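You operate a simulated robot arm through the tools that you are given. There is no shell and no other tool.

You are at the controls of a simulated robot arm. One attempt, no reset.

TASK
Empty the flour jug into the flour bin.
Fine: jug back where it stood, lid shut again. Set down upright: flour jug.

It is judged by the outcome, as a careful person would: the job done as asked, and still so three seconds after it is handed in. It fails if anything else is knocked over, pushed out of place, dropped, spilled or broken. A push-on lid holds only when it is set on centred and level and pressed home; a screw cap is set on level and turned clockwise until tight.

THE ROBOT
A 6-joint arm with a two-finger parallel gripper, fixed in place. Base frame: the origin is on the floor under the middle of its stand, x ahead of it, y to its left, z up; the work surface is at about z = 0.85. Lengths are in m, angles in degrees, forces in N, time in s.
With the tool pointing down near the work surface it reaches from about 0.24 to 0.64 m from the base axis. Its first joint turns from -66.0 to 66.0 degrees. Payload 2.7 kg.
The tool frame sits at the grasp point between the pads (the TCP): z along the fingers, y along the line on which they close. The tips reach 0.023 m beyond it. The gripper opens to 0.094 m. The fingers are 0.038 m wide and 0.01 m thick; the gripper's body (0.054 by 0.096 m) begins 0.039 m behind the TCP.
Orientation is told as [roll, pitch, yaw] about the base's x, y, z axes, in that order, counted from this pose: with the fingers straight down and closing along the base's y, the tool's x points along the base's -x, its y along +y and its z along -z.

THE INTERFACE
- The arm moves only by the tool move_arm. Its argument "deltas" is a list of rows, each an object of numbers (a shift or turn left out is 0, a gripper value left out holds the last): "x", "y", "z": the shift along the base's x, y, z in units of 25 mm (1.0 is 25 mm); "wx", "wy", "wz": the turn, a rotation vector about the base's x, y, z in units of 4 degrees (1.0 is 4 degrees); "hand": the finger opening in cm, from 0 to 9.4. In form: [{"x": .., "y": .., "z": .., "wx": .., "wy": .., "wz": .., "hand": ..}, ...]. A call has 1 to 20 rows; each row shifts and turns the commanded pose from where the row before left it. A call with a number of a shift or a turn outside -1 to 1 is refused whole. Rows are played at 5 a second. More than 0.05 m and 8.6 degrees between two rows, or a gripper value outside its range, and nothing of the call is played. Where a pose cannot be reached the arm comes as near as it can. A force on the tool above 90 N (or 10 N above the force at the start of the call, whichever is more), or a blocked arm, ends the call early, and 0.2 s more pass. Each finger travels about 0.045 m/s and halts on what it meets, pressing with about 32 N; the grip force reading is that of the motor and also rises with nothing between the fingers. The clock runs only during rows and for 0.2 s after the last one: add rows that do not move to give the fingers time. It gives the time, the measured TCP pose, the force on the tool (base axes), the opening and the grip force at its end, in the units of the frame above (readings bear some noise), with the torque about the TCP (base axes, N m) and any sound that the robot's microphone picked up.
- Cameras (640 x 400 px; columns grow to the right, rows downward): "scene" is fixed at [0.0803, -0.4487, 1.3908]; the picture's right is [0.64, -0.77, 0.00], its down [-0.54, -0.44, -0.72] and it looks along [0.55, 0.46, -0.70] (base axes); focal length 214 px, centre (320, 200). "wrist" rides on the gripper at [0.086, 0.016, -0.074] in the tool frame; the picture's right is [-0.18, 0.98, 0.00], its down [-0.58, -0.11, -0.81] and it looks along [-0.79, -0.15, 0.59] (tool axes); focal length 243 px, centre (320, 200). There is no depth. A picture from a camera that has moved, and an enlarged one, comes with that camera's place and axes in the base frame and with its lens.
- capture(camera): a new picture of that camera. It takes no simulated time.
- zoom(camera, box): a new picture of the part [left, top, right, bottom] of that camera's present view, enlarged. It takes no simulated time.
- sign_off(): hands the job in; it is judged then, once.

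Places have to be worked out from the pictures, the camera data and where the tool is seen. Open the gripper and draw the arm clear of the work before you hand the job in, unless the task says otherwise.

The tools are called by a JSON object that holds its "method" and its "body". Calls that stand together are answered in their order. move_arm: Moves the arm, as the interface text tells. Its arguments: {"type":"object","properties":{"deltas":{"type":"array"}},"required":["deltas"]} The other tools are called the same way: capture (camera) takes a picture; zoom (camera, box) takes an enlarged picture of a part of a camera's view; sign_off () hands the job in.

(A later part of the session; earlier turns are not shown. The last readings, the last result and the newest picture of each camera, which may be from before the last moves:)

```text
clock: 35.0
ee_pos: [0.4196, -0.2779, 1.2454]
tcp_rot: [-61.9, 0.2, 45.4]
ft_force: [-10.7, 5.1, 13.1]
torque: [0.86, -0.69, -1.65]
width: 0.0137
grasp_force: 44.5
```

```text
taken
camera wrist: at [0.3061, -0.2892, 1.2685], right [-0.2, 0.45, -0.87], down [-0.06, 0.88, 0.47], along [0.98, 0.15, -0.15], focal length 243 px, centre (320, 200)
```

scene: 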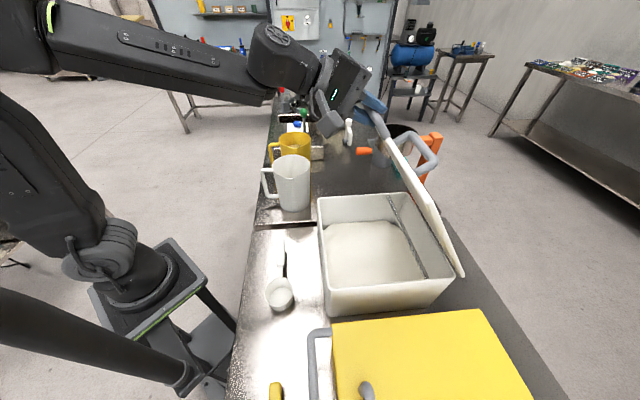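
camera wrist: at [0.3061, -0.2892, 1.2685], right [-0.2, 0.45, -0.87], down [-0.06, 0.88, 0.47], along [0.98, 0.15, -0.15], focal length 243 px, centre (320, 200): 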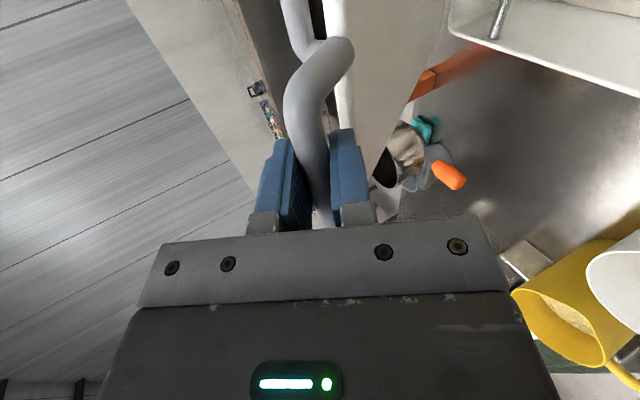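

At 58 degrees all is well; the bin holds flour and has a levelling bar near its rear. Continuing the arc to about 83 degrees.

{"method": "move_arm", "body": {"deltas": [{"x": 0.293, "y": -0.293, "z": 0.222, "wx": -0.3536, "wy": -0.3536, "wz": -0.08}, {"x": 0.293, "y": -0.293, "z": 0.222, "wx": -0.3536, "wy": -0.3536}, {"x": 0.31, "y": -0.31, "z": 0.176, "wx": -0.3536, "wy": -0.3536}, {"x": 0.31, "y": -0.31, "z": 0.176, "wx": -0.3536, "wy": -0.3536}, {"x": 0.32, "y": -0.32, "z": 0.134, "wx": -0.3536, "wy": -0.3536}, {"x": 0.32, "y": -0.32, "z": 0.134, "wx": -0.3536, "wy": -0.3536}, {"x": 0.331, "y": -0.331, "z": 0.096, "wx": -0.3536, "wy": -0.3536}, {"x": 0.331, "y": -0.331, "z": 0.096, "wx": -0.3536, "wy": -0.3536}, {"x": 0.3365, "y": -0.3365, "z": 0.052, "wx": -0.3536, "wy": -0.3536}, {"x": 0.3365, "y": -0.3365, "z": 0.052, "wx": -0.3536, "wy": -0.3536}]}}

{"method": "capture", "body": {"camera": "scene"}}

{"method": "capture", "body": {"camera": "wrist"}}

```text
clock: 37.2
ee_pos: [0.4978, -0.3554, 1.2896]
tcp_rot: [-82.8, 0.0, 45.0]
ft_force: [1.9, 11.8, 30.3]
torque: [1.24, -0.97, -0.8]
width: 0.0139
grasp_force: 45.5
```

```text
taken
```

scene: 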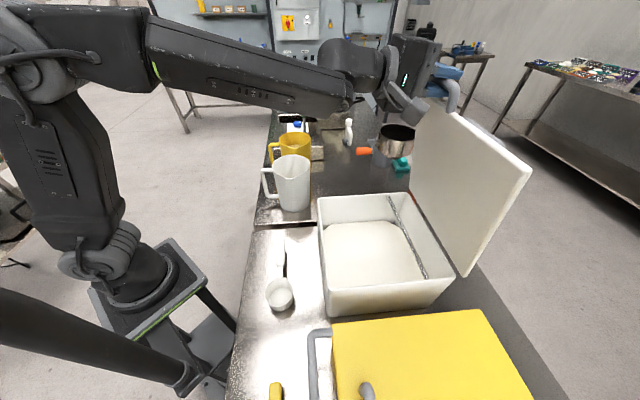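

```text
taken
camera wrist: at [0.3821, -0.3643, 1.2833], right [0.04, 0.22, -0.98], down [-0.14, 0.97, 0.21], along [0.99, 0.13, 0.07], focal length 243 px, centre (320, 200)
```

wrist: 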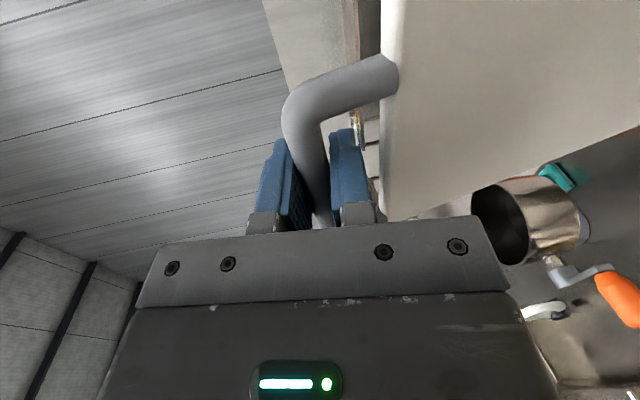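

The lid is near 79 degrees; the upward 30 N shows the true hinge is a bit further back (about u=0.661, radius 0.293). I'll correct upward and go on to roughly 95 degrees, past vertical.

{"method": "move_arm", "body": {"deltas": [{"x": 0.14, "y": -0.14, "z": 0.35}, {"x": 0.35, "y": -0.35, "z": 0.08}, {"x": 0.35, "y": -0.35, "z": 0.07}, {"x": 0.36, "y": -0.36, "wx": -0.177, "wy": -0.177}, {"x": 0.36, "y": -0.36, "wx": -0.177, "wy": -0.177}, {}]}}

{"method": "capture", "body": {"camera": "scene"}}

```text
clock: 38.6
ee_pos: [0.5376, -0.3968, 1.2955]
tcp_rot: [-83.9, 0.1, 45.1]
ft_force: [1.1, 1.6, 16.6]
torque: [1.29, -1.15, -0.33]
width: 0.0137
grasp_force: 44.8
```

```text
taken
```

scene: 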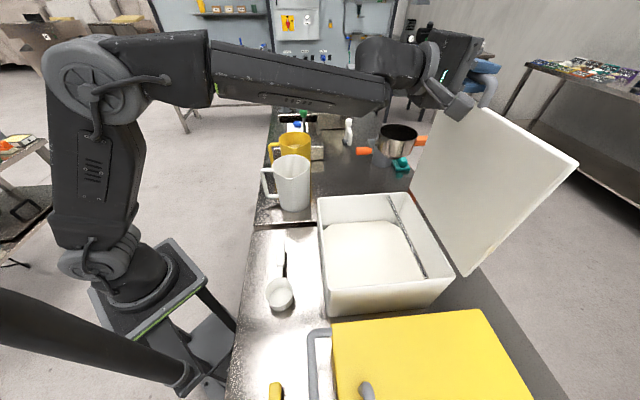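

Lid is about vertical now with small forces. I'll push it a further 10 degrees, watching for a hinge stop.

{"method": "move_arm", "body": {"deltas": [{"x": 0.35, "y": -0.35, "z": -0.01}, {"x": 0.35, "y": -0.35, "z": -0.05}, {}]}}

{"method": "move_arm", "body": {"deltas": [{"x": 0.35, "y": -0.35, "z": -0.08}, {"x": 0.35, "y": -0.35, "z": -0.1}, {}]}}

{"method": "capture", "body": {"camera": "scene"}}

{"method": "capture", "body": {"camera": "wrist"}}

```text
clock: 39.4
ee_pos: [0.554, -0.4122, 1.294]
tcp_rot: [-84.1, -0.1, 45.1]
ft_force: [2.6, 1.4, 17.9]
torque: [1.3, -1.12, -0.57]
width: 0.0137
grasp_force: 44.8
```

```text
clock: 40.2
ee_pos: [0.5715, -0.4311, 1.2921]
tcp_rot: [-84.1, 0.1, 45.1]
ft_force: [3.2, -1.3, 20.7]
torque: [1.33, -1.12, -0.57]
width: 0.0136
grasp_force: 44.6
```

```text
taken
```

scene: 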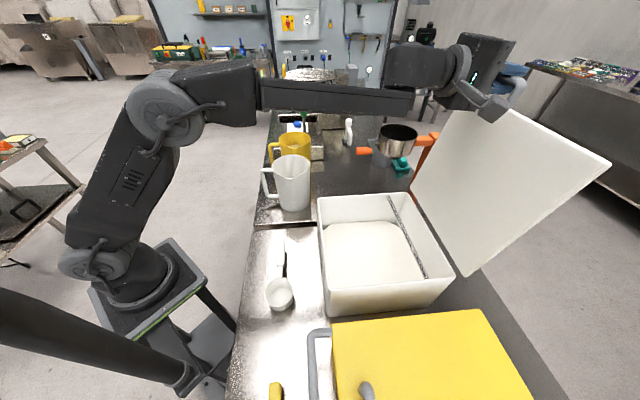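

```text
taken
camera wrist: at [0.4569, -0.4394, 1.2834], right [0.06, 0.2, -0.98], down [-0.15, 0.97, 0.19], along [0.99, 0.13, 0.09], focal length 243 px, centre (320, 200)
```

wrist: 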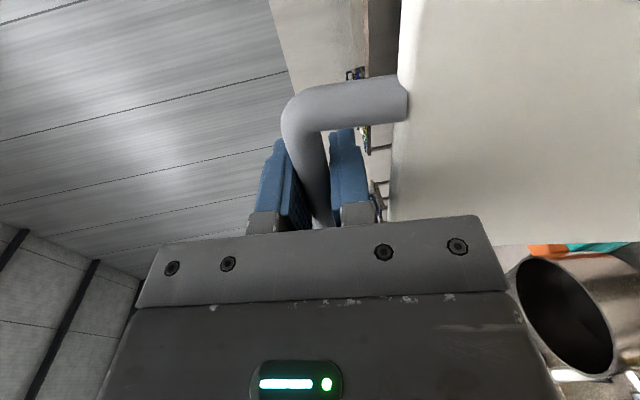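

At about 100 degrees there's no stop yet. I'll creep further to feel for a hinge stop before letting go.

{"method": "move_arm", "body": {"deltas": [{"x": 0.3, "y": -0.3, "z": -0.1}, {}]}}

{"method": "move_arm", "body": {"deltas": [{"x": 0.3, "y": -0.3, "z": -0.11}, {}]}}

```text
clock: 40.8
ee_pos: [0.5775, -0.4369, 1.2893]
tcp_rot: [-84.2, 0.1, 45.2]
ft_force: [-33.1, 26.3, 12.0]
torque: [1.28, -1.26, 0.02]
width: 0.0137
grasp_force: 45.1
```

```text
clock: 41.4
ee_pos: [0.5864, -0.4449, 1.2864]
tcp_rot: [-84.2, 0.1, 45.1]
ft_force: [-4.2, 5.6, 19.7]
torque: [0.47, -0.04, 0.17]
width: 0.0186
grasp_force: 9.4
```

A hinge stop was met at about 102 degrees (42 N against the push), and the second nudge slid the fingers further over the bar. Let me look.

{"method": "capture", "body": {"camera": "wrist"}}

{"method": "capture", "body": {"camera": "scene"}}

{"method": "zoom", "body": {"camera": "wrist", "box": [220, 40, 440, 240]}}

```text
taken
camera wrist: at [0.4716, -0.4542, 1.279], right [0.06, 0.2, -0.98], down [-0.15, 0.97, 0.19], along [0.99, 0.14, 0.09], focal length 243 px, centre (320, 200)
```

wrist: 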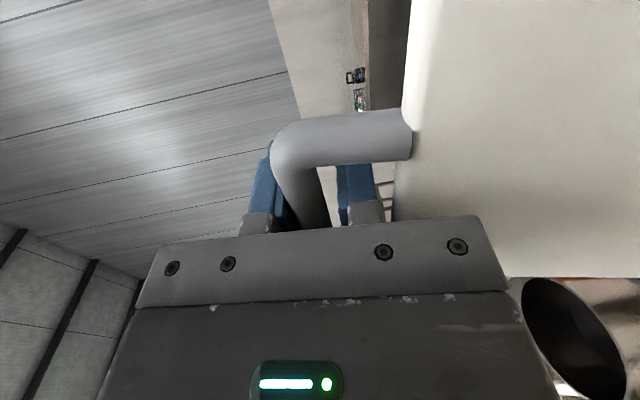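

```text
taken
```

scene: 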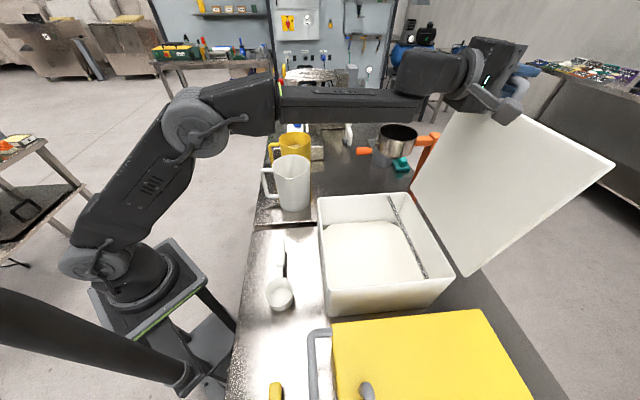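

```text
2.00 times, centred on (330, 140) of wrist
camera zoom: at [0.4716, -0.4542, 1.279], right [0.06, 0.2, -0.98], down [-0.15, 0.97, 0.19], along [0.99, 0.14, 0.09], focal length 485 px, centre (300, 320)
```

zoom: 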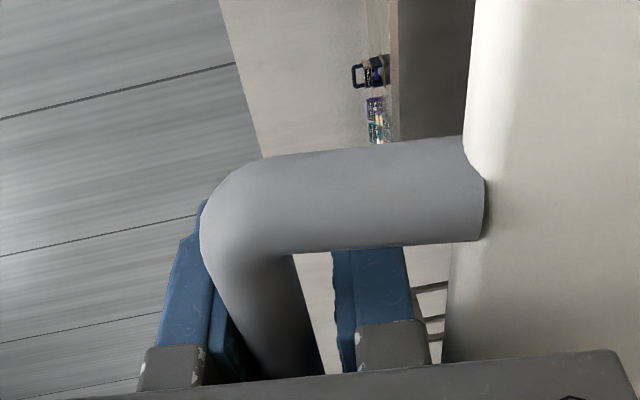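

The lid rests on its stop at about 102 degrees and the bar is between the fingers near their bases. I'll open to 3 cm, then withdraw slowly straight back along the tool axis.

{"method": "move_arm", "body": {"deltas": [{"hand": 3.0}, {"hand": 3.0}, {"hand": 3.0}, {}]}}

{"method": "capture", "body": {"camera": "wrist"}}

```text
clock: 42.4
ee_pos: [0.5866, -0.4465, 1.2836]
tcp_rot: [-84.1, 0.2, 45.1]
ft_force: [0.1, 1.8, 17.3]
torque: [0.61, 0.11, 0.01]
width: 0.025
grasp_force: 0.1
```

```text
taken
camera wrist: at [0.4721, -0.4549, 1.2762], right [0.05, 0.2, -0.98], down [-0.15, 0.97, 0.19], along [0.99, 0.13, 0.08], focal length 243 px, centre (320, 200)
```

wrist: 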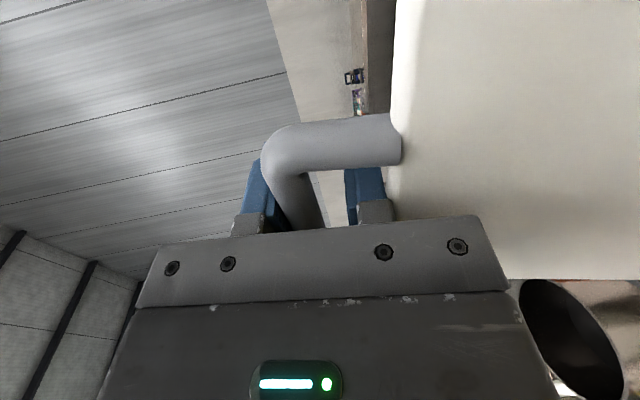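

Fingers stopped at 2.5 cm with 17 N upward on the tool, so the tool sits a little low against the bar or lid edge. I'll raise it a few millimetres.

{"method": "move_arm", "body": {"deltas": [{"z": 0.1}, {}]}}

{"method": "move_arm", "body": {"deltas": [{"z": 0.1}, {}]}}

{"method": "capture", "body": {"camera": "wrist"}}

```text
clock: 43.0
ee_pos: [0.5868, -0.4475, 1.2843]
tcp_rot: [-83.7, 0.3, 45.0]
ft_force: [-3.1, 1.2, 11.5]
torque: [0.46, 0.18, 0.09]
width: 0.025
grasp_force: 0.2
```

```text
clock: 43.6
ee_pos: [0.5867, -0.4464, 1.2858]
tcp_rot: [-83.7, 0.3, 45.1]
ft_force: [-1.4, -0.1, 6.7]
torque: [0.21, 0.07, 0.06]
width: 0.0272
grasp_force: 0.1
```

```text
taken
camera wrist: at [0.4733, -0.4557, 1.278], right [0.05, 0.2, -0.98], down [-0.15, 0.97, 0.2], along [0.99, 0.13, 0.08], focal length 243 px, centre (320, 200)
```

wrist: 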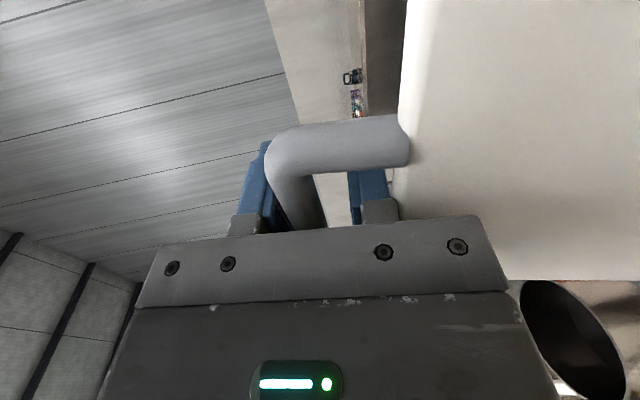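

That helps (6.7 N, opening growing). A little more.

{"method": "move_arm", "body": {"deltas": [{"z": 0.12}, {}]}}

{"method": "zoom", "body": {"camera": "wrist", "box": [220, 60, 440, 240]}}

```text
clock: 44.2
ee_pos: [0.5886, -0.4478, 1.2874]
tcp_rot: [-83.5, 0.4, 45.0]
ft_force: [0.1, -0.1, 0.6]
torque: [0.0, -0.01, 0.04]
width: 0.03
grasp_force: 0.1
```

```text
2.22 times, centred on (330, 150) of wrist
camera zoom: at [0.4742, -0.4554, 1.2806], right [0.05, 0.2, -0.98], down [-0.15, 0.97, 0.2], along [0.99, 0.13, 0.08], focal length 539 px, centre (298, 311)
```

zoom: 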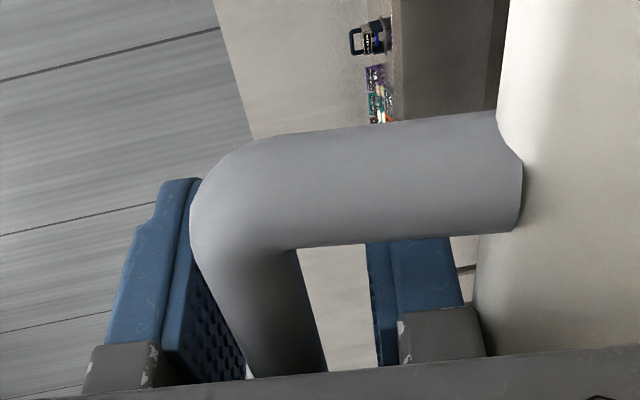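

Free now (0.6 N, 3 cm open). Withdrawing straight back along the fingers, checking after a short step.

{"method": "move_arm", "body": {"deltas": [{"x": -0.18, "y": 0.18, "z": 0.03}, {"x": -0.18, "y": 0.18, "z": 0.03}, {"x": -0.18, "y": 0.18, "z": 0.03}, {}]}}

{"method": "capture", "body": {"camera": "wrist"}}

```text
clock: 45.2
ee_pos: [0.5746, -0.4339, 1.2906]
tcp_rot: [-83.8, 0.3, 45.0]
ft_force: [-1.1, -0.4, 0.0]
torque: [0.01, 0.03, 0.0]
width: 0.03
grasp_force: 0.1
```

```text
taken
camera wrist: at [0.4598, -0.4421, 1.2848], right [0.05, 0.2, -0.98], down [-0.15, 0.97, 0.19], along [0.99, 0.13, 0.08], focal length 243 px, centre (320, 200)
```

wrist: 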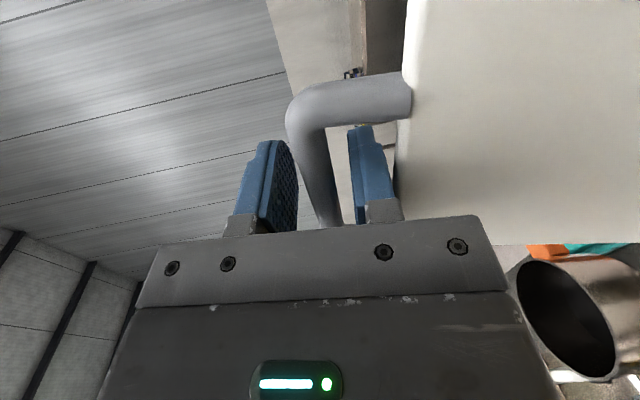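

The lid stays put on its own. Continuing the withdrawal.

{"method": "move_arm", "body": {"deltas": [{"x": -0.35, "y": 0.35, "z": 0.06}, {"x": -0.4, "y": 0.4, "z": 0.06}, {"x": -0.5, "y": 0.5, "z": 0.1}, {"x": -0.6, "y": 0.6, "z": 0.1}, {"x": -0.6, "y": 0.6, "z": 0.1}, {"x": -0.6, "y": 0.6, "z": 0.1}, {}]}}

{"method": "capture", "body": {"camera": "wrist"}}

{"method": "capture", "body": {"camera": "scene"}}

```text
clock: 46.8
ee_pos: [0.4983, -0.3552, 1.3037]
tcp_rot: [-83.7, 0.3, 44.9]
ft_force: [0.2, 0.0, -0.2]
torque: [0.04, 0.0, -0.02]
width: 0.03
grasp_force: 0.0
```

```text
taken
camera wrist: at [0.384, -0.3642, 1.2963], right [0.05, 0.2, -0.98], down [-0.15, 0.97, 0.19], along [0.99, 0.13, 0.08], focal length 243 px, centre (320, 200)
```

wrist: 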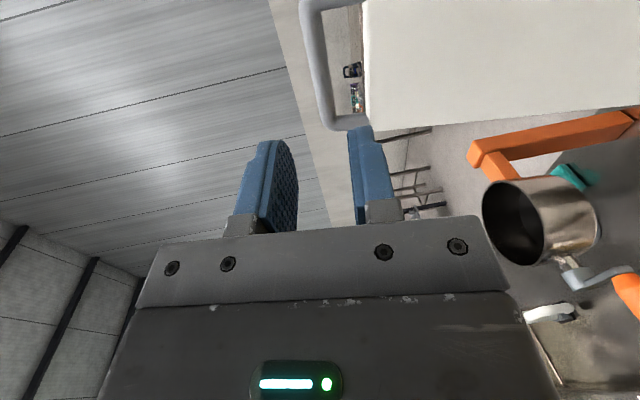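

```text
taken
```

scene: 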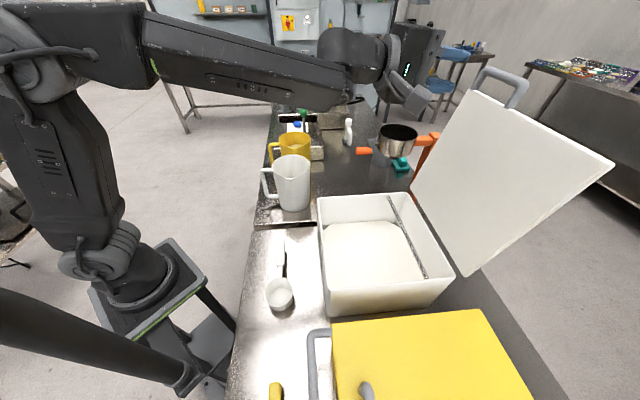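

The lid stays open by itself. Now for the jug: I'll retreat over the table while rolling the gripper 90 degrees about its finger axis, so the fingers can close sideways on the jug's vertical handle bar with the camera out of the way.

{"method": "move_arm", "body": {"deltas": [{"x": -0.218, "y": 0.5, "z": -0.107, "wx": 0.795, "wy": -0.795, "wz": -0.128}, {"x": -0.218, "y": 0.5, "z": -0.107, "wx": 0.795, "wy": -0.795, "wz": -0.128}, {"x": -0.218, "y": 0.5, "z": -0.107, "wx": 0.795, "wy": -0.795, "wz": -0.128}, {"x": -0.218, "y": 0.5, "z": -0.107, "wx": 0.795, "wy": -0.795, "wz": -0.128}, {"x": -0.218, "y": 0.5, "z": -0.107, "wx": 0.795, "wy": -0.795, "wz": -0.128}, {"x": -0.218, "y": 0.5, "z": -0.107, "wx": 0.795, "wy": -0.795, "wz": -0.128}, {"x": -0.218, "y": 0.5, "z": -0.107, "wx": 0.795, "wy": -0.795, "wz": -0.128}, {"x": -0.218, "y": 0.5, "z": -0.107, "wx": 0.795, "wy": -0.795, "wz": -0.128}, {"x": -0.218, "y": 0.5, "z": -0.107, "wx": 0.795, "wy": -0.795, "wz": -0.128}, {"x": -0.218, "y": 0.5, "z": -0.107, "wx": 0.795, "wy": -0.795, "wz": -0.128}, {"x": -0.218, "y": 0.5, "z": -0.107, "wx": 0.795, "wy": -0.795, "wz": -0.128}, {"x": -0.218, "y": 0.5, "z": -0.107, "wx": 0.795, "wy": -0.795, "wz": -0.128}, {"x": -0.218, "y": 0.5, "z": -0.107, "wx": 0.795, "wy": -0.795, "wz": -0.128}, {"x": -0.218, "y": 0.5, "z": -0.107, "wx": 0.795, "wy": -0.795, "wz": -0.128}, {"x": -0.218, "y": 0.5, "z": -0.107, "wx": 0.795, "wy": -0.795, "wz": -0.128}, {"x": -0.218, "y": 0.5, "z": -0.107, "wx": 0.795, "wy": -0.795, "wz": -0.128}, {"x": -0.218, "y": 0.5, "z": -0.107, "wx": 0.795, "wy": -0.795, "wz": -0.128}, {"x": -0.218, "y": 0.5, "z": -0.107, "wx": 0.795, "wy": -0.795, "wz": -0.128}, {"x": -0.218, "y": 0.5, "z": -0.107, "wx": 0.795, "wy": -0.795, "wz": -0.128}, {"x": -0.218, "y": 0.5, "z": -0.107, "wx": 0.795, "wy": -0.795, "wz": -0.128}]}}

{"method": "capture", "body": {"camera": "scene"}}

{"method": "capture", "body": {"camera": "wrist"}}

```text
clock: 51.0
ee_pos: [0.3888, -0.108, 1.2513]
tcp_rot: [3.2, -83.5, -48.5]
ft_force: [-0.3, -0.3, -0.2]
torque: [0.01, -0.02, -0.01]
width: 0.03
grasp_force: 0.2
```

```text
taken
```

scene: 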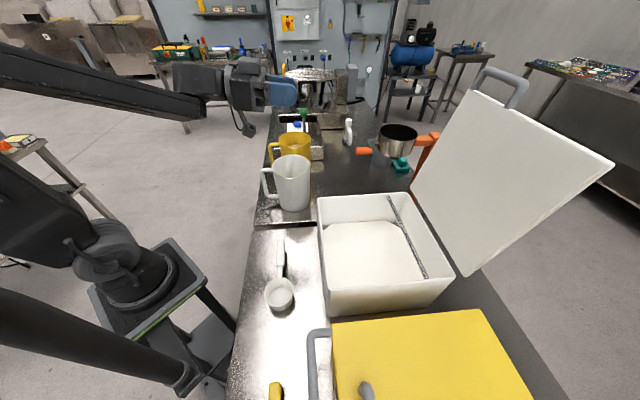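

```text
taken
camera wrist: at [0.341, -0.0364, 1.1736], right [0.71, 0.68, 0.19], down [-0.6, 0.44, 0.67], along [0.37, -0.59, 0.72], focal length 243 px, centre (320, 200)
```

wrist: 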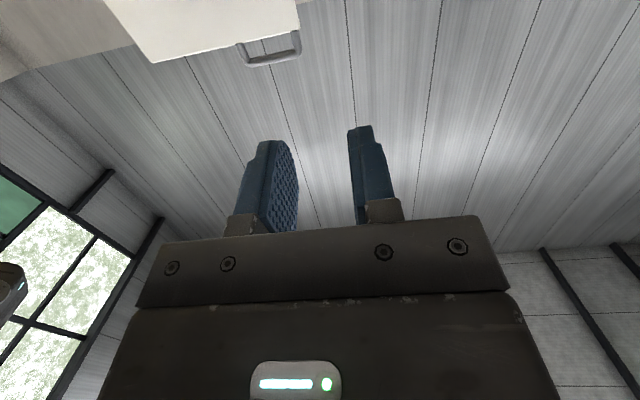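

Roll done; fingers now close along the table's length. I'll zoom on the jug and its handle for localisation.

{"method": "zoom", "body": {"camera": "scene", "box": [250, 145, 320, 220]}}

{"method": "zoom", "body": {"camera": "scene", "box": [310, 180, 470, 320]}}

```text
5.33 times, centred on (285, 182) of scene
camera zoom: at [0.0803, -0.4487, 1.3908], right [0.64, -0.77, 0.0], down [-0.54, -0.44, -0.72], along [0.55, 0.46, -0.7], focal length 1144 px, centre (507, 293)
```

zoom: 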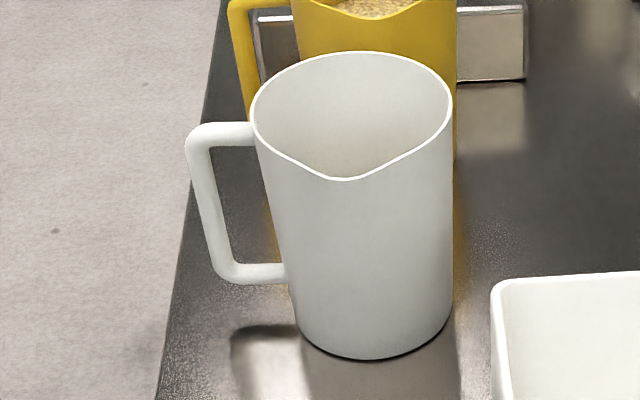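

```text
2.86 times, centred on (390, 250) of scene
camera zoom: at [0.0803, -0.4487, 1.3908], right [0.64, -0.77, 0.0], down [-0.54, -0.44, -0.72], along [0.55, 0.46, -0.7], focal length 613 px, centre (120, 57)
```

zoom: 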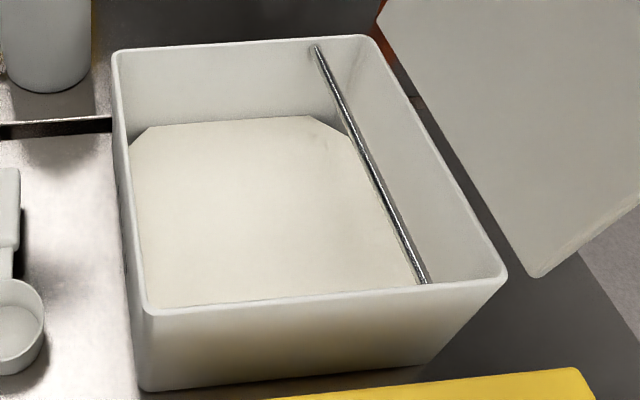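

I place the jug axis near (0.436, -0.037), rim z of about 1.007, and its handle's vertical bar near (0.383, 0.039), z 0.89 to 0.98. I'll tilt the tool to 45 degrees down and move above and behind the handle for a close look.

{"method": "move_arm", "body": {"deltas": [{"x": -0.091, "y": 0.652, "z": -0.605, "wx": 0.68, "wy": 0.68, "hand": 4.0}, {"x": -0.091, "y": 0.652, "z": -0.605, "wx": 0.68, "wy": 0.68}, {"x": -0.091, "y": 0.652, "z": -0.605, "wx": 0.68, "wy": 0.68}, {"x": -0.091, "y": 0.652, "z": -0.605, "wx": 0.68, "wy": 0.68}, {"x": -0.091, "y": 0.652, "z": -0.605, "wx": 0.68, "wy": 0.68}, {"x": -0.091, "y": 0.652, "z": -0.605, "wx": 0.68, "wy": 0.68}, {"x": -0.091, "y": 0.652, "z": -0.605, "wx": 0.68, "wy": 0.68}, {"x": -0.091, "y": 0.652, "z": -0.605, "wx": 0.68, "wy": 0.68}, {"x": -0.091, "y": 0.652, "z": -0.605, "wx": 0.68, "wy": 0.68}, {"x": -0.091, "y": 0.652, "z": -0.605, "wx": 0.68, "wy": 0.68}, {}]}}

{"method": "capture", "body": {"camera": "scene"}}

{"method": "capture", "body": {"camera": "wrist"}}

```text
clock: 53.4
ee_pos: [0.3638, 0.0565, 1.1006]
tcp_rot: [0.0, -45.1, -45.4]
ft_force: [-0.7, 0.2, 0.9]
torque: [0.03, 0.02, 0.05]
width: 0.0401
grasp_force: 0.0
```

```text
taken
```

scene: 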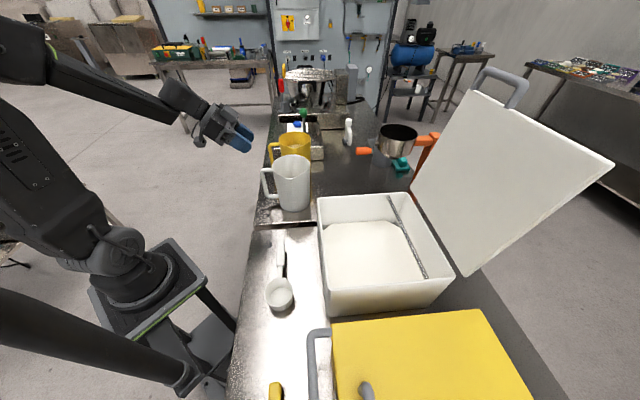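

```text
taken
camera wrist: at [0.2959, 0.147, 1.0918], right [0.79, 0.6, 0.13], down [-0.19, 0.04, 0.98], along [0.58, -0.8, 0.14], focal length 243 px, centre (320, 200)
```

wrist: 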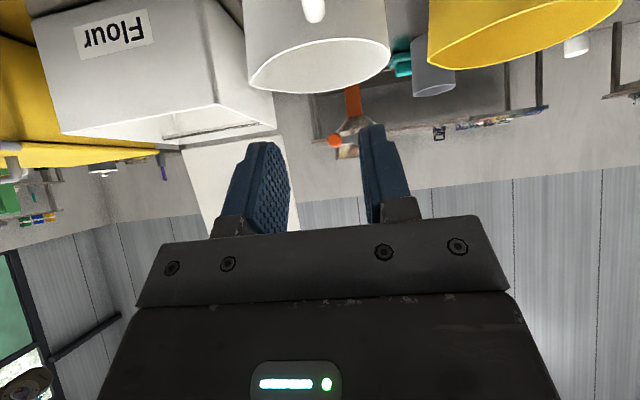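

I'm lined up nearly behind the handle. I'll descend to a pre-grasp pose about 6 cm short of it, where the camera will see the whole handle.

{"method": "move_arm", "body": {"deltas": [{"x": -0.078, "y": 0.11, "z": -0.8}, {"x": -0.078, "y": 0.11, "z": -0.8}, {"x": -0.078, "y": 0.11, "z": -0.8}, {"x": -0.078, "y": 0.11, "z": -0.8}, {"x": -0.078, "y": 0.11, "z": -0.8}, {}]}}

{"method": "capture", "body": {"camera": "wrist"}}

{"method": "capture", "body": {"camera": "scene"}}

```text
clock: 54.8
ee_pos: [0.3547, 0.0707, 1.0005]
tcp_rot: [0.0, -45.1, -45.3]
ft_force: [0.5, -0.8, 0.1]
torque: [0.0, 0.04, 0.01]
width: 0.04
grasp_force: 0.1
```

```text
taken
camera wrist: at [0.2859, 0.1609, 0.9922], right [0.79, 0.6, 0.13], down [-0.19, 0.04, 0.98], along [0.58, -0.8, 0.14], focal length 243 px, centre (320, 200)
```

wrist: 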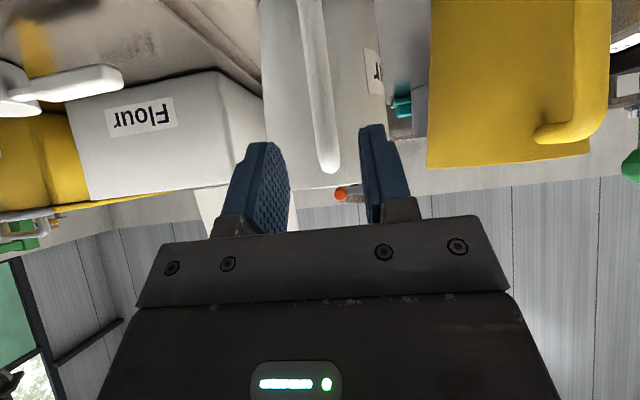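

```text
taken
```

scene: 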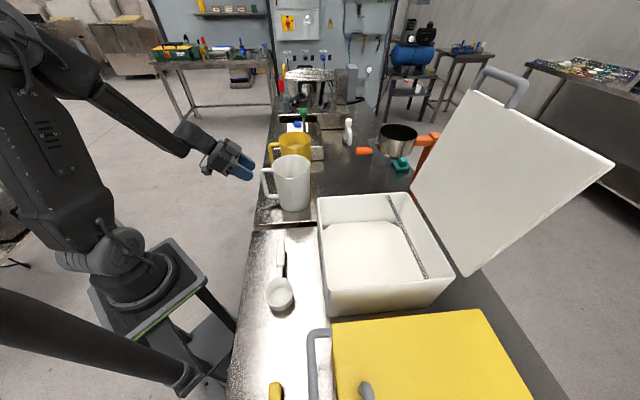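

Reachable with room to spare. Zooming in on the handle between the fingers.

{"method": "zoom", "body": {"camera": "wrist", "box": [220, 0, 440, 220]}}

{"method": "zoom", "body": {"camera": "scene", "box": [190, 110, 330, 220]}}

```text
1.82 times, centred on (330, 110) of wrist
camera zoom: at [0.2859, 0.1609, 0.9922], right [0.79, 0.6, 0.13], down [-0.19, 0.04, 0.98], along [0.58, -0.8, 0.14], focal length 441 px, centre (302, 364)
```

zoom: 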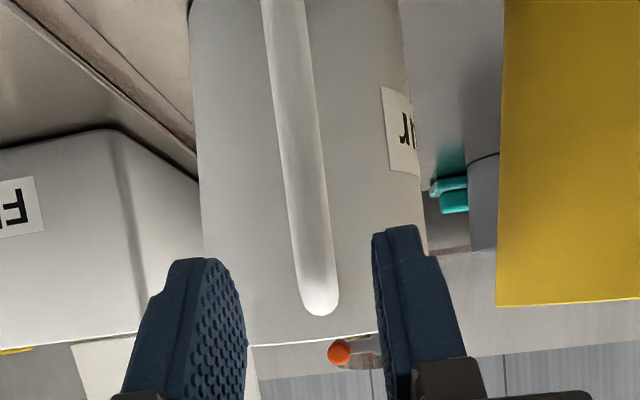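

```text
3.64 times, centred on (260, 165) of scene
camera zoom: at [0.0803, -0.4487, 1.3908], right [0.64, -0.77, 0.0], down [-0.54, -0.44, -0.72], along [0.55, 0.46, -0.7], focal length 780 px, centre (538, 327)
```

zoom: 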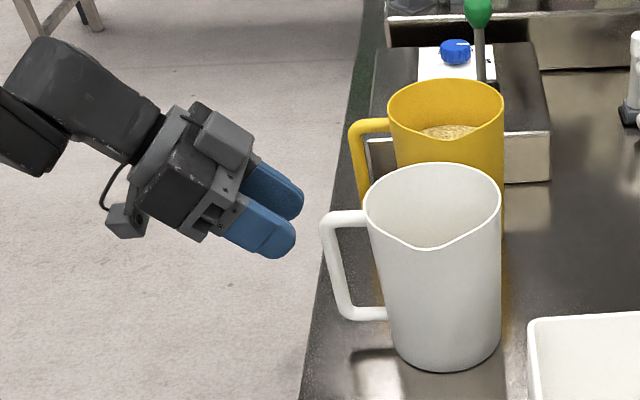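

The handle bar is at about (0.384, 0.041), its top corner near z=0.98, 12 mm thick. I'll flatten the tilt to 30 degrees (better for pouring) at the pre-grasp point and recheck the alignment.

{"method": "move_arm", "body": {"deltas": [{"x": -0.05, "y": 0.045, "z": -0.025, "wx": -0.663, "wy": -0.663}, {"x": -0.05, "y": 0.045, "z": -0.025, "wx": -0.663, "wy": -0.663}, {"x": -0.05, "y": 0.045, "z": -0.025, "wx": -0.663, "wy": -0.663}, {"x": -0.05, "y": 0.045, "z": -0.025, "wx": -0.663, "wy": -0.663}, {}]}}

{"method": "capture", "body": {"camera": "wrist"}}

{"method": "zoom", "body": {"camera": "scene", "box": [190, 110, 330, 220]}}

```text
clock: 56.0
ee_pos: [0.3502, 0.0738, 0.9974]
tcp_rot: [0.3, -60.3, -45.6]
ft_force: [-0.6, 0.0, -0.9]
torque: [0.0, 0.01, -0.02]
width: 0.0398
grasp_force: 0.0
```

```text
taken
camera wrist: at [0.2866, 0.1612, 0.9605], right [0.76, 0.63, 0.16], down [-0.37, 0.21, 0.91], along [0.53, -0.75, 0.39], focal length 243 px, centre (320, 200)
```

wrist: 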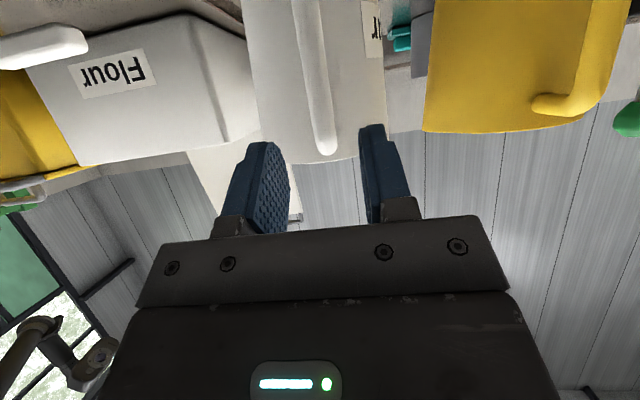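

```text
3.64 times, centred on (260, 165) of scene
camera zoom: at [0.0803, -0.4487, 1.3908], right [0.64, -0.77, 0.0], down [-0.54, -0.44, -0.72], along [0.55, 0.46, -0.7], focal length 780 px, centre (538, 327)
```

zoom: 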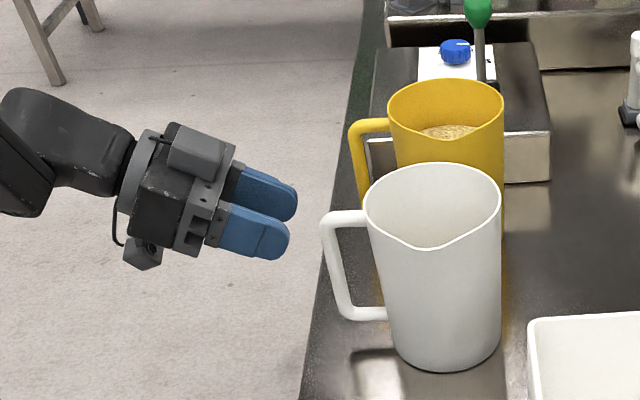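

Alignment is right on (the handle is at col 319 where the TCP will be at col 320). Advancing 6 cm along the fingers.

{"method": "move_arm", "body": {"deltas": [{"x": 0.294, "y": -0.294, "z": -0.24}, {"x": 0.294, "y": -0.294, "z": -0.24}, {"x": 0.294, "y": -0.294, "z": -0.24}, {"x": 0.294, "y": -0.294, "z": -0.24}, {}]}}

{"method": "capture", "body": {"camera": "wrist"}}

{"method": "zoom", "body": {"camera": "scene", "box": [190, 110, 330, 220]}}

```text
clock: 57.2
ee_pos: [0.38, 0.0447, 0.9746]
tcp_rot: [0.3, -60.1, -45.5]
ft_force: [0.3, 0.8, 0.5]
torque: [0.03, 0.01, 0.03]
width: 0.0399
grasp_force: 0.0
```

```text
taken
camera wrist: at [0.3162, 0.1318, 0.9357], right [0.76, 0.63, 0.16], down [-0.37, 0.21, 0.91], along [0.53, -0.75, 0.39], focal length 243 px, centre (320, 200)
```

wrist: 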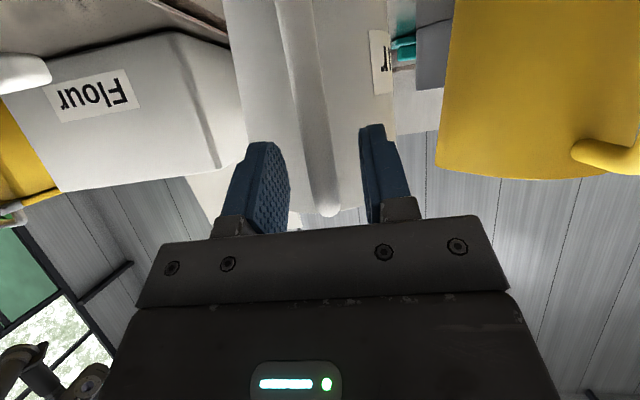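

```text
3.64 times, centred on (260, 165) of scene
camera zoom: at [0.0803, -0.4487, 1.3908], right [0.64, -0.77, 0.0], down [-0.54, -0.44, -0.72], along [0.55, 0.46, -0.7], focal length 780 px, centre (538, 327)
```

zoom: 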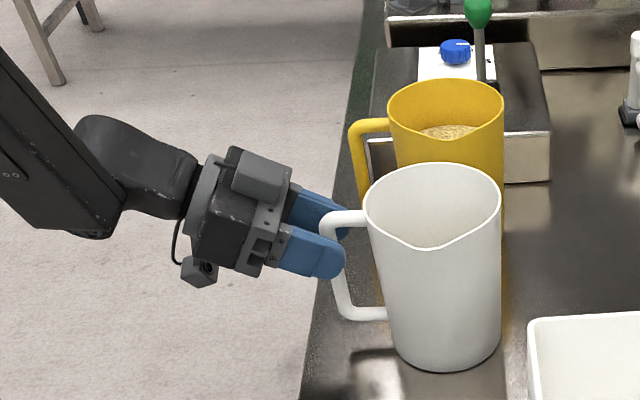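

The fingers straddle the top of the handle bar. One more 10 mm so the pads cover the handle's top corner, then I'll look again.

{"method": "move_arm", "body": {"deltas": [{"x": 0.123, "y": -0.123, "z": -0.1}, {"x": 0.123, "y": -0.123, "z": -0.1}, {}]}}

{"method": "zoom", "body": {"camera": "wrist", "box": [220, 60, 420, 240]}}

{"method": "zoom", "body": {"camera": "scene", "box": [230, 140, 330, 220]}}

```text
clock: 58.0
ee_pos: [0.3869, 0.0372, 0.9682]
tcp_rot: [0.3, -60.0, -45.4]
ft_force: [0.3, -0.2, 0.6]
torque: [0.0, -0.01, 0.0]
width: 0.0398
grasp_force: 0.0
```

```text
2.22 times, centred on (320, 150) of wrist
camera zoom: at [0.3221, 0.125, 0.931], right [0.76, 0.63, 0.16], down [-0.37, 0.21, 0.91], along [0.53, -0.75, 0.39], focal length 539 px, centre (320, 311)
```

zoom: 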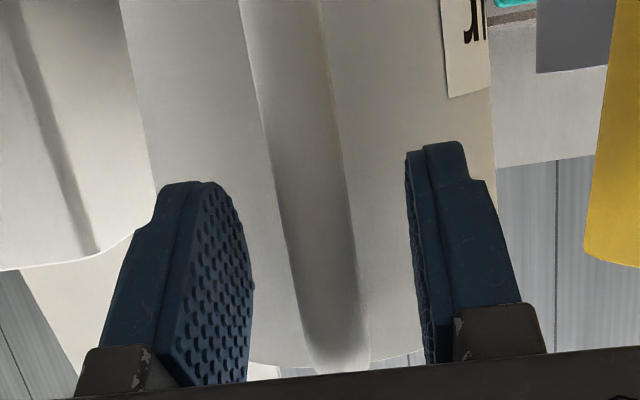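

```text
5.00 times, centred on (280, 180) of scene
camera zoom: at [0.0803, -0.4487, 1.3908], right [0.64, -0.77, 0.0], down [-0.54, -0.44, -0.72], along [0.55, 0.46, -0.7], focal length 1072 px, centre (520, 300)
```

zoom: 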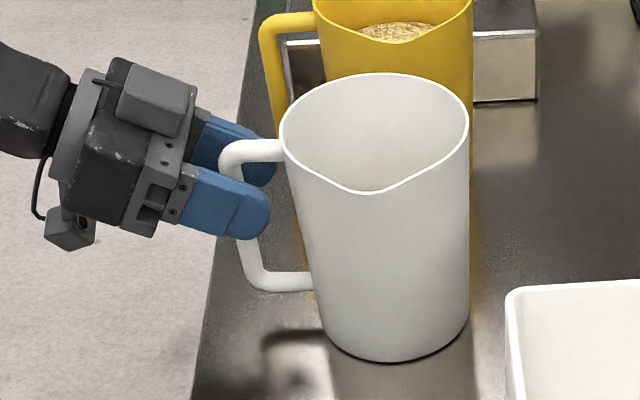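

The bar is centred between the pads. I'll raise 6 mm so the pads also clamp the start of the handle's top leg, then close.

{"method": "move_arm", "body": {"deltas": [{"z": 0.24}, {"hand": 1.0}, {"hand": 1.0}, {"hand": 1.0}, {"hand": 1.0}, {}]}}

{"method": "zoom", "body": {"camera": "scene", "box": [230, 140, 330, 220]}}

{"method": "zoom", "body": {"camera": "wrist", "box": [220, 60, 420, 240]}}

```text
clock: 59.4
ee_pos: [0.3877, 0.0369, 0.9747]
tcp_rot: [0.3, -60.1, -45.5]
ft_force: [-1.4, 0.0, 2.0]
torque: [0.03, 0.07, -0.12]
width: 0.0136
grasp_force: 31.6
```

```text
5.00 times, centred on (280, 180) of scene
camera zoom: at [0.0802, -0.4487, 1.3908], right [0.64, -0.77, 0.0], down [-0.54, -0.44, -0.72], along [0.55, 0.46, -0.7], focal length 1072 px, centre (520, 300)
```

zoom: 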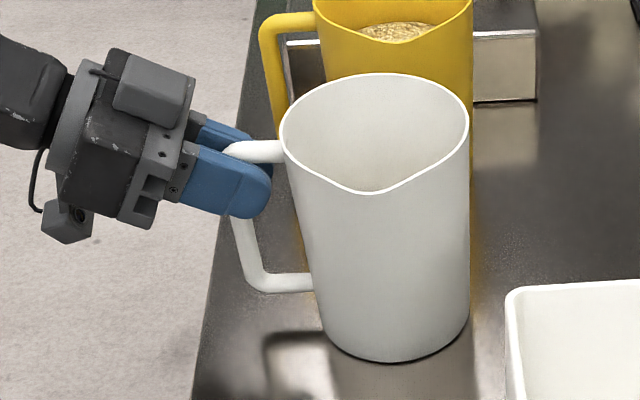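

```text
2.22 times, centred on (320, 150) of wrist
camera zoom: at [0.3221, 0.1249, 0.9374], right [0.76, 0.63, 0.16], down [-0.37, 0.21, 0.91], along [0.53, -0.75, 0.39], focal length 539 px, centre (320, 311)
```

zoom: 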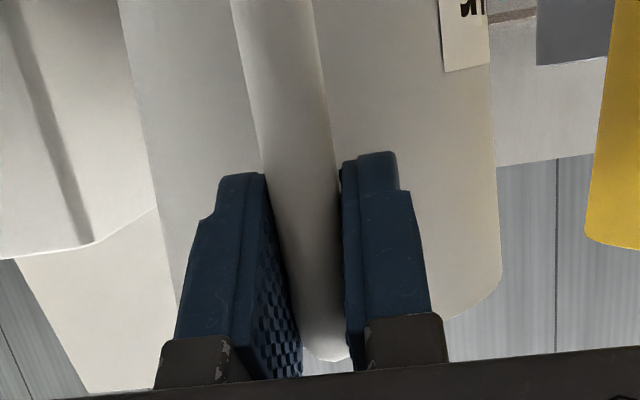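

Firm grip on the handle corner (1.36 cm, 32 N), jug undisturbed; grasp pose is (0.388, 0.037, 0.975). I'll lift 8 mm and check for sag and weight.

{"method": "move_arm", "body": {"deltas": [{"z": 0.16, "hand": 0.6}, {"z": 0.16}, {}]}}

{"method": "zoom", "body": {"camera": "scene", "box": [230, 140, 330, 220]}}

{"method": "capture", "body": {"camera": "wrist"}}

```text
clock: 60.2
ee_pos: [0.3861, 0.0379, 0.983]
tcp_rot: [0.2, -60.1, -45.5]
ft_force: [0.1, -0.1, -4.5]
torque: [0.29, 0.26, -0.02]
width: 0.0138
grasp_force: 32.4
```

```text
5.00 times, centred on (280, 180) of scene
camera zoom: at [0.0803, -0.4487, 1.3908], right [0.64, -0.77, 0.0], down [-0.54, -0.44, -0.72], along [0.55, 0.46, -0.7], focal length 1072 px, centre (520, 300)
```

zoom: 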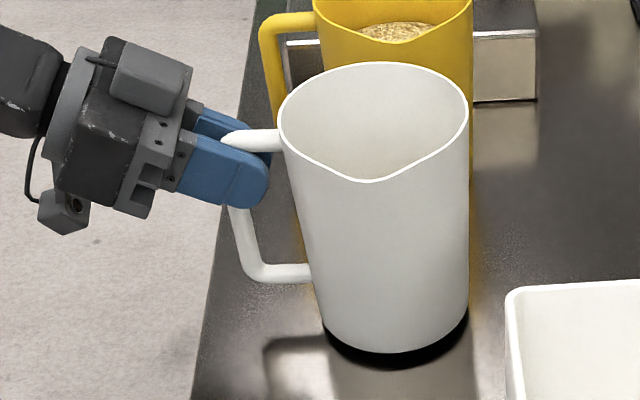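

```text
taken
camera wrist: at [0.3226, 0.1254, 0.9452], right [0.76, 0.63, 0.16], down [-0.37, 0.21, 0.91], along [0.53, -0.75, 0.39], focal length 243 px, centre (320, 200)
```

wrist: 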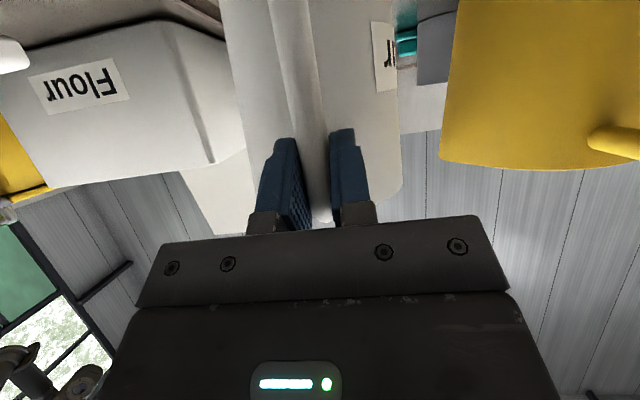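

The jug lifts level with no sag, about 4.5 N. Lifting straight up to z of about 1.18 at gentle speed.

{"method": "move_arm", "body": {"deltas": [{"z": 0.3}, {"z": 0.5}, {"z": 0.5}, {"z": 0.5}, {"z": 0.5}, {"z": 0.5}, {"z": 0.5}, {"z": 0.5}, {"z": 0.5}, {"z": 0.5}, {"z": 0.5}, {"z": 0.5}, {"z": 0.5}, {"z": 0.5}, {"z": 0.5}, {"z": 0.5}, {"z": 0.3}, {}]}}

{"method": "capture", "body": {"camera": "scene"}}

```text
clock: 64.0
ee_pos: [0.3859, 0.0386, 1.1847]
tcp_rot: [0.3, -60.2, -45.6]
ft_force: [-0.7, 0.5, -4.4]
torque: [0.28, 0.28, 0.0]
width: 0.0139
grasp_force: 32.1
```

```text
taken
```

scene: 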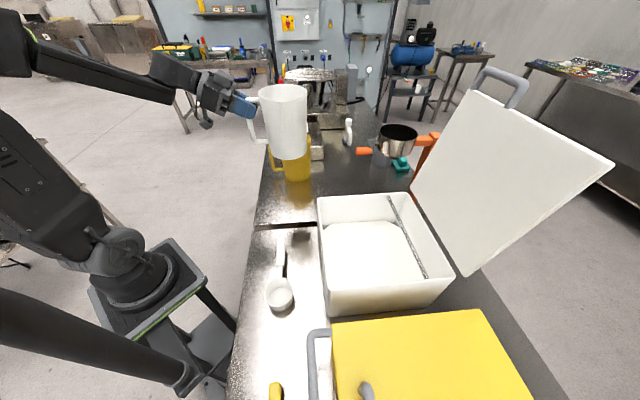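

Jug clear at z=1.185. Carrying it level over the bin's front-middle, to TCP about (0.361, -0.240), where the spout will be above the opening.

{"method": "move_arm", "body": {"deltas": [{"x": -0.02, "y": -0.25}, {"x": -0.05, "y": -0.5}, {"x": -0.053, "y": -0.58}, {"x": -0.053, "y": -0.58}, {"x": -0.053, "y": -0.58}, {"x": -0.053, "y": -0.58}, {"x": -0.053, "y": -0.58}, {"x": -0.053, "y": -0.58}, {"x": -0.053, "y": -0.58}, {"x": -0.053, "y": -0.58}, {"x": -0.053, "y": -0.58}, {"x": -0.053, "y": -0.58}, {"x": -0.053, "y": -0.58}, {"x": -0.053, "y": -0.58}, {"x": -0.053, "y": -0.58}, {"x": -0.053, "y": -0.58}, {"x": -0.053, "y": -0.58}, {"x": -0.053, "y": -0.58}, {"x": -0.053, "y": -0.58}, {"x": -0.05, "y": -0.5}]}}

{"method": "capture", "body": {"camera": "scene"}}

{"method": "capture", "body": {"camera": "wrist"}}

```text
clock: 68.2
ee_pos: [0.3612, -0.2406, 1.1849]
tcp_rot: [0.2, -60.0, -45.5]
ft_force: [0.0, -0.4, -3.6]
torque: [0.28, 0.24, 0.01]
width: 0.0137
grasp_force: 31.8
```

```text
taken
```

scene: 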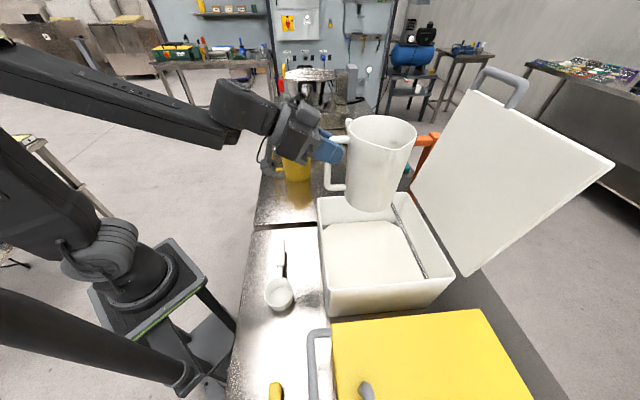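

```text
taken
camera wrist: at [0.2979, -0.1522, 1.147], right [0.76, 0.63, 0.16], down [-0.37, 0.21, 0.91], along [0.53, -0.75, 0.39], focal length 243 px, centre (320, 200)
```

wrist: 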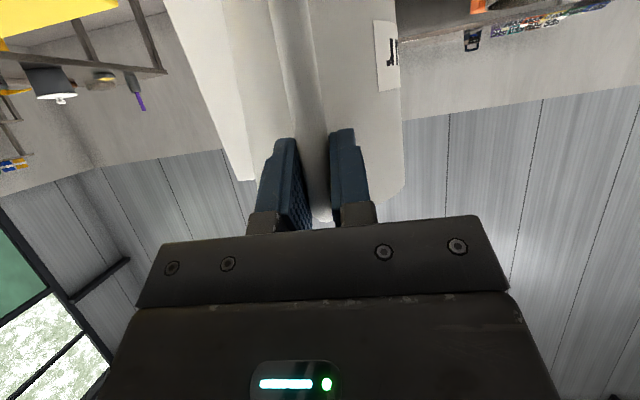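

Jug is over the opening. I'll begin tipping it toward its spout (rotation about the depth axis), 40 degrees first, while lowering a little.

{"method": "move_arm", "body": {"deltas": [{"z": -0.1, "wx": 0.7, "wy": -0.72}, {"z": -0.1, "wx": 0.7, "wy": -0.72}, {"z": -0.1, "wx": 0.7, "wy": -0.72}, {"z": -0.1, "wx": 0.7, "wy": -0.72}, {"z": -0.1, "wx": 0.7, "wy": -0.72}, {"z": -0.1, "wx": 0.7, "wy": -0.72}, {"z": -0.1, "wx": 0.7, "wy": -0.72}, {"z": -0.1, "wx": 0.7, "wy": -0.72}, {"z": -0.1, "wx": 0.7, "wy": -0.72}, {"z": -0.1, "wx": 0.7, "wy": -0.72}, {}]}}

{"method": "capture", "body": {"camera": "scene"}}

{"method": "capture", "body": {"camera": "wrist"}}

```text
clock: 70.6
ee_pos: [0.362, -0.2379, 1.1838]
tcp_rot: [23.1, -58.0, -65.1]
ft_force: [-0.6, -0.7, -3.6]
torque: [0.24, 0.32, 0.01]
width: 0.0135
grasp_force: 31.9
out of reach, approached as far as the arm can: row 3, 4, 5, 6, 7, 8, 9, 10
```

```text
taken
```

scene: 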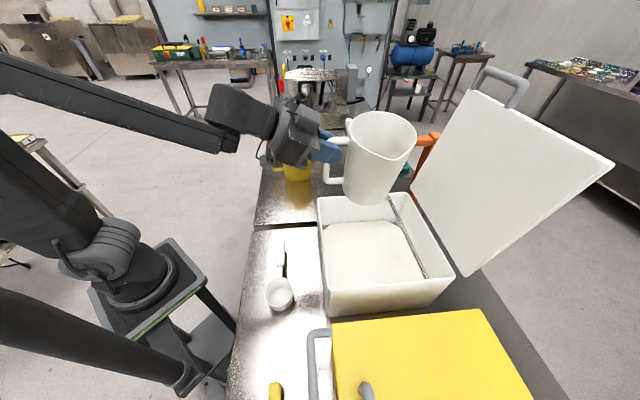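

```text
taken
camera wrist: at [0.3024, -0.1459, 1.151], right [0.72, 0.59, 0.36], down [-0.5, 0.08, 0.86], along [0.48, -0.8, 0.35], focal length 243 px, centre (320, 200)
```

wrist: 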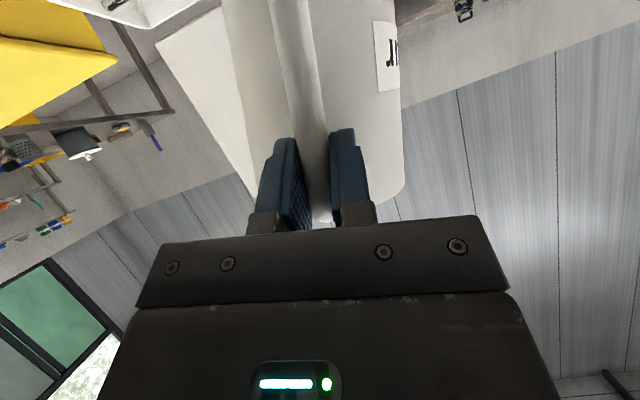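

The wrist hits a near-singular limit at this heading (only about 12 degrees of tip; no flour moved). I'll un-tip, raise the jug, then turn it to a heading about 35 degrees further round where the wrist has free roll, still over the bin.

{"method": "move_arm", "body": {"deltas": [{"z": 0.2, "wx": -0.71, "wy": 0.72}, {"z": 0.3, "wx": -0.71, "wy": 0.72}, {"z": 0.4, "wx": -0.71, "wy": 0.72}, {"z": 0.5}, {"z": 0.5}, {}]}}

{"method": "capture", "body": {"camera": "scene"}}

```text
clock: 72.0
ee_pos: [0.3612, -0.2385, 1.2293]
tcp_rot: [-0.3, -60.1, -44.9]
ft_force: [-0.8, -0.4, -4.2]
torque: [0.27, 0.24, -0.01]
width: 0.0137
grasp_force: 32.0
```

```text
taken
```

scene: 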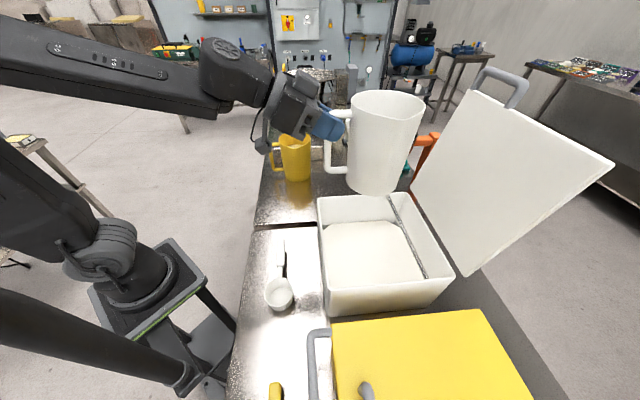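

Un-tipped cleanly. Raising to z of about 1.325.

{"method": "move_arm", "body": {"deltas": [{"z": 0.48}, {"z": 0.48}, {"z": 0.48}, {"z": 0.48}, {"z": 0.48}, {"z": 0.48}, {"z": 0.48}, {"z": 0.48}, {}]}}

```text
clock: 74.0
ee_pos: [0.3626, -0.2379, 1.3245]
tcp_rot: [-0.3, -60.1, -44.9]
ft_force: [-0.1, 0.5, -5.0]
torque: [0.24, 0.27, -0.01]
width: 0.0134
grasp_force: 32.2
```

Now turning the heading by +35 degrees while keeping the jug over the bin.

{"method": "move_arm", "body": {"deltas": [{"x": -0.15, "y": -0.227, "wz": 0.74}, {"x": -0.15, "y": -0.227, "wz": 0.74}, {"x": -0.15, "y": -0.227, "wz": 0.74}, {"x": -0.15, "y": -0.227, "wz": 0.74}, {"x": -0.15, "y": -0.227, "wz": 0.74}, {"x": -0.15, "y": -0.227, "wz": 0.74}, {"x": -0.15, "y": -0.227, "wz": 0.74}, {"x": -0.15, "y": -0.227, "wz": 0.74}, {"x": -0.15, "y": -0.227, "wz": 0.74}, {"x": -0.15, "y": -0.227, "wz": 0.74}, {"x": -0.15, "y": -0.227, "wz": 0.74}, {"x": -0.15, "y": -0.227, "wz": 0.74}, {}]}}

{"method": "capture", "body": {"camera": "scene"}}

```text
clock: 76.8
ee_pos: [0.3165, -0.3072, 1.3254]
tcp_rot: [-0.3, -60.0, -9.3]
ft_force: [-0.5, 0.3, -4.1]
torque: [0.05, 0.37, 0.03]
width: 0.0139
grasp_force: 32.2
```

```text
taken
```

scene: 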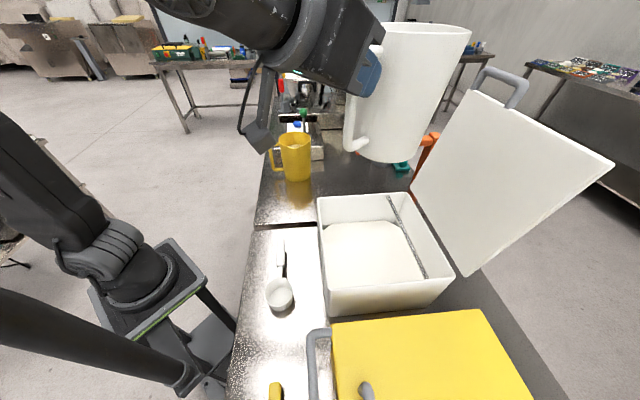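

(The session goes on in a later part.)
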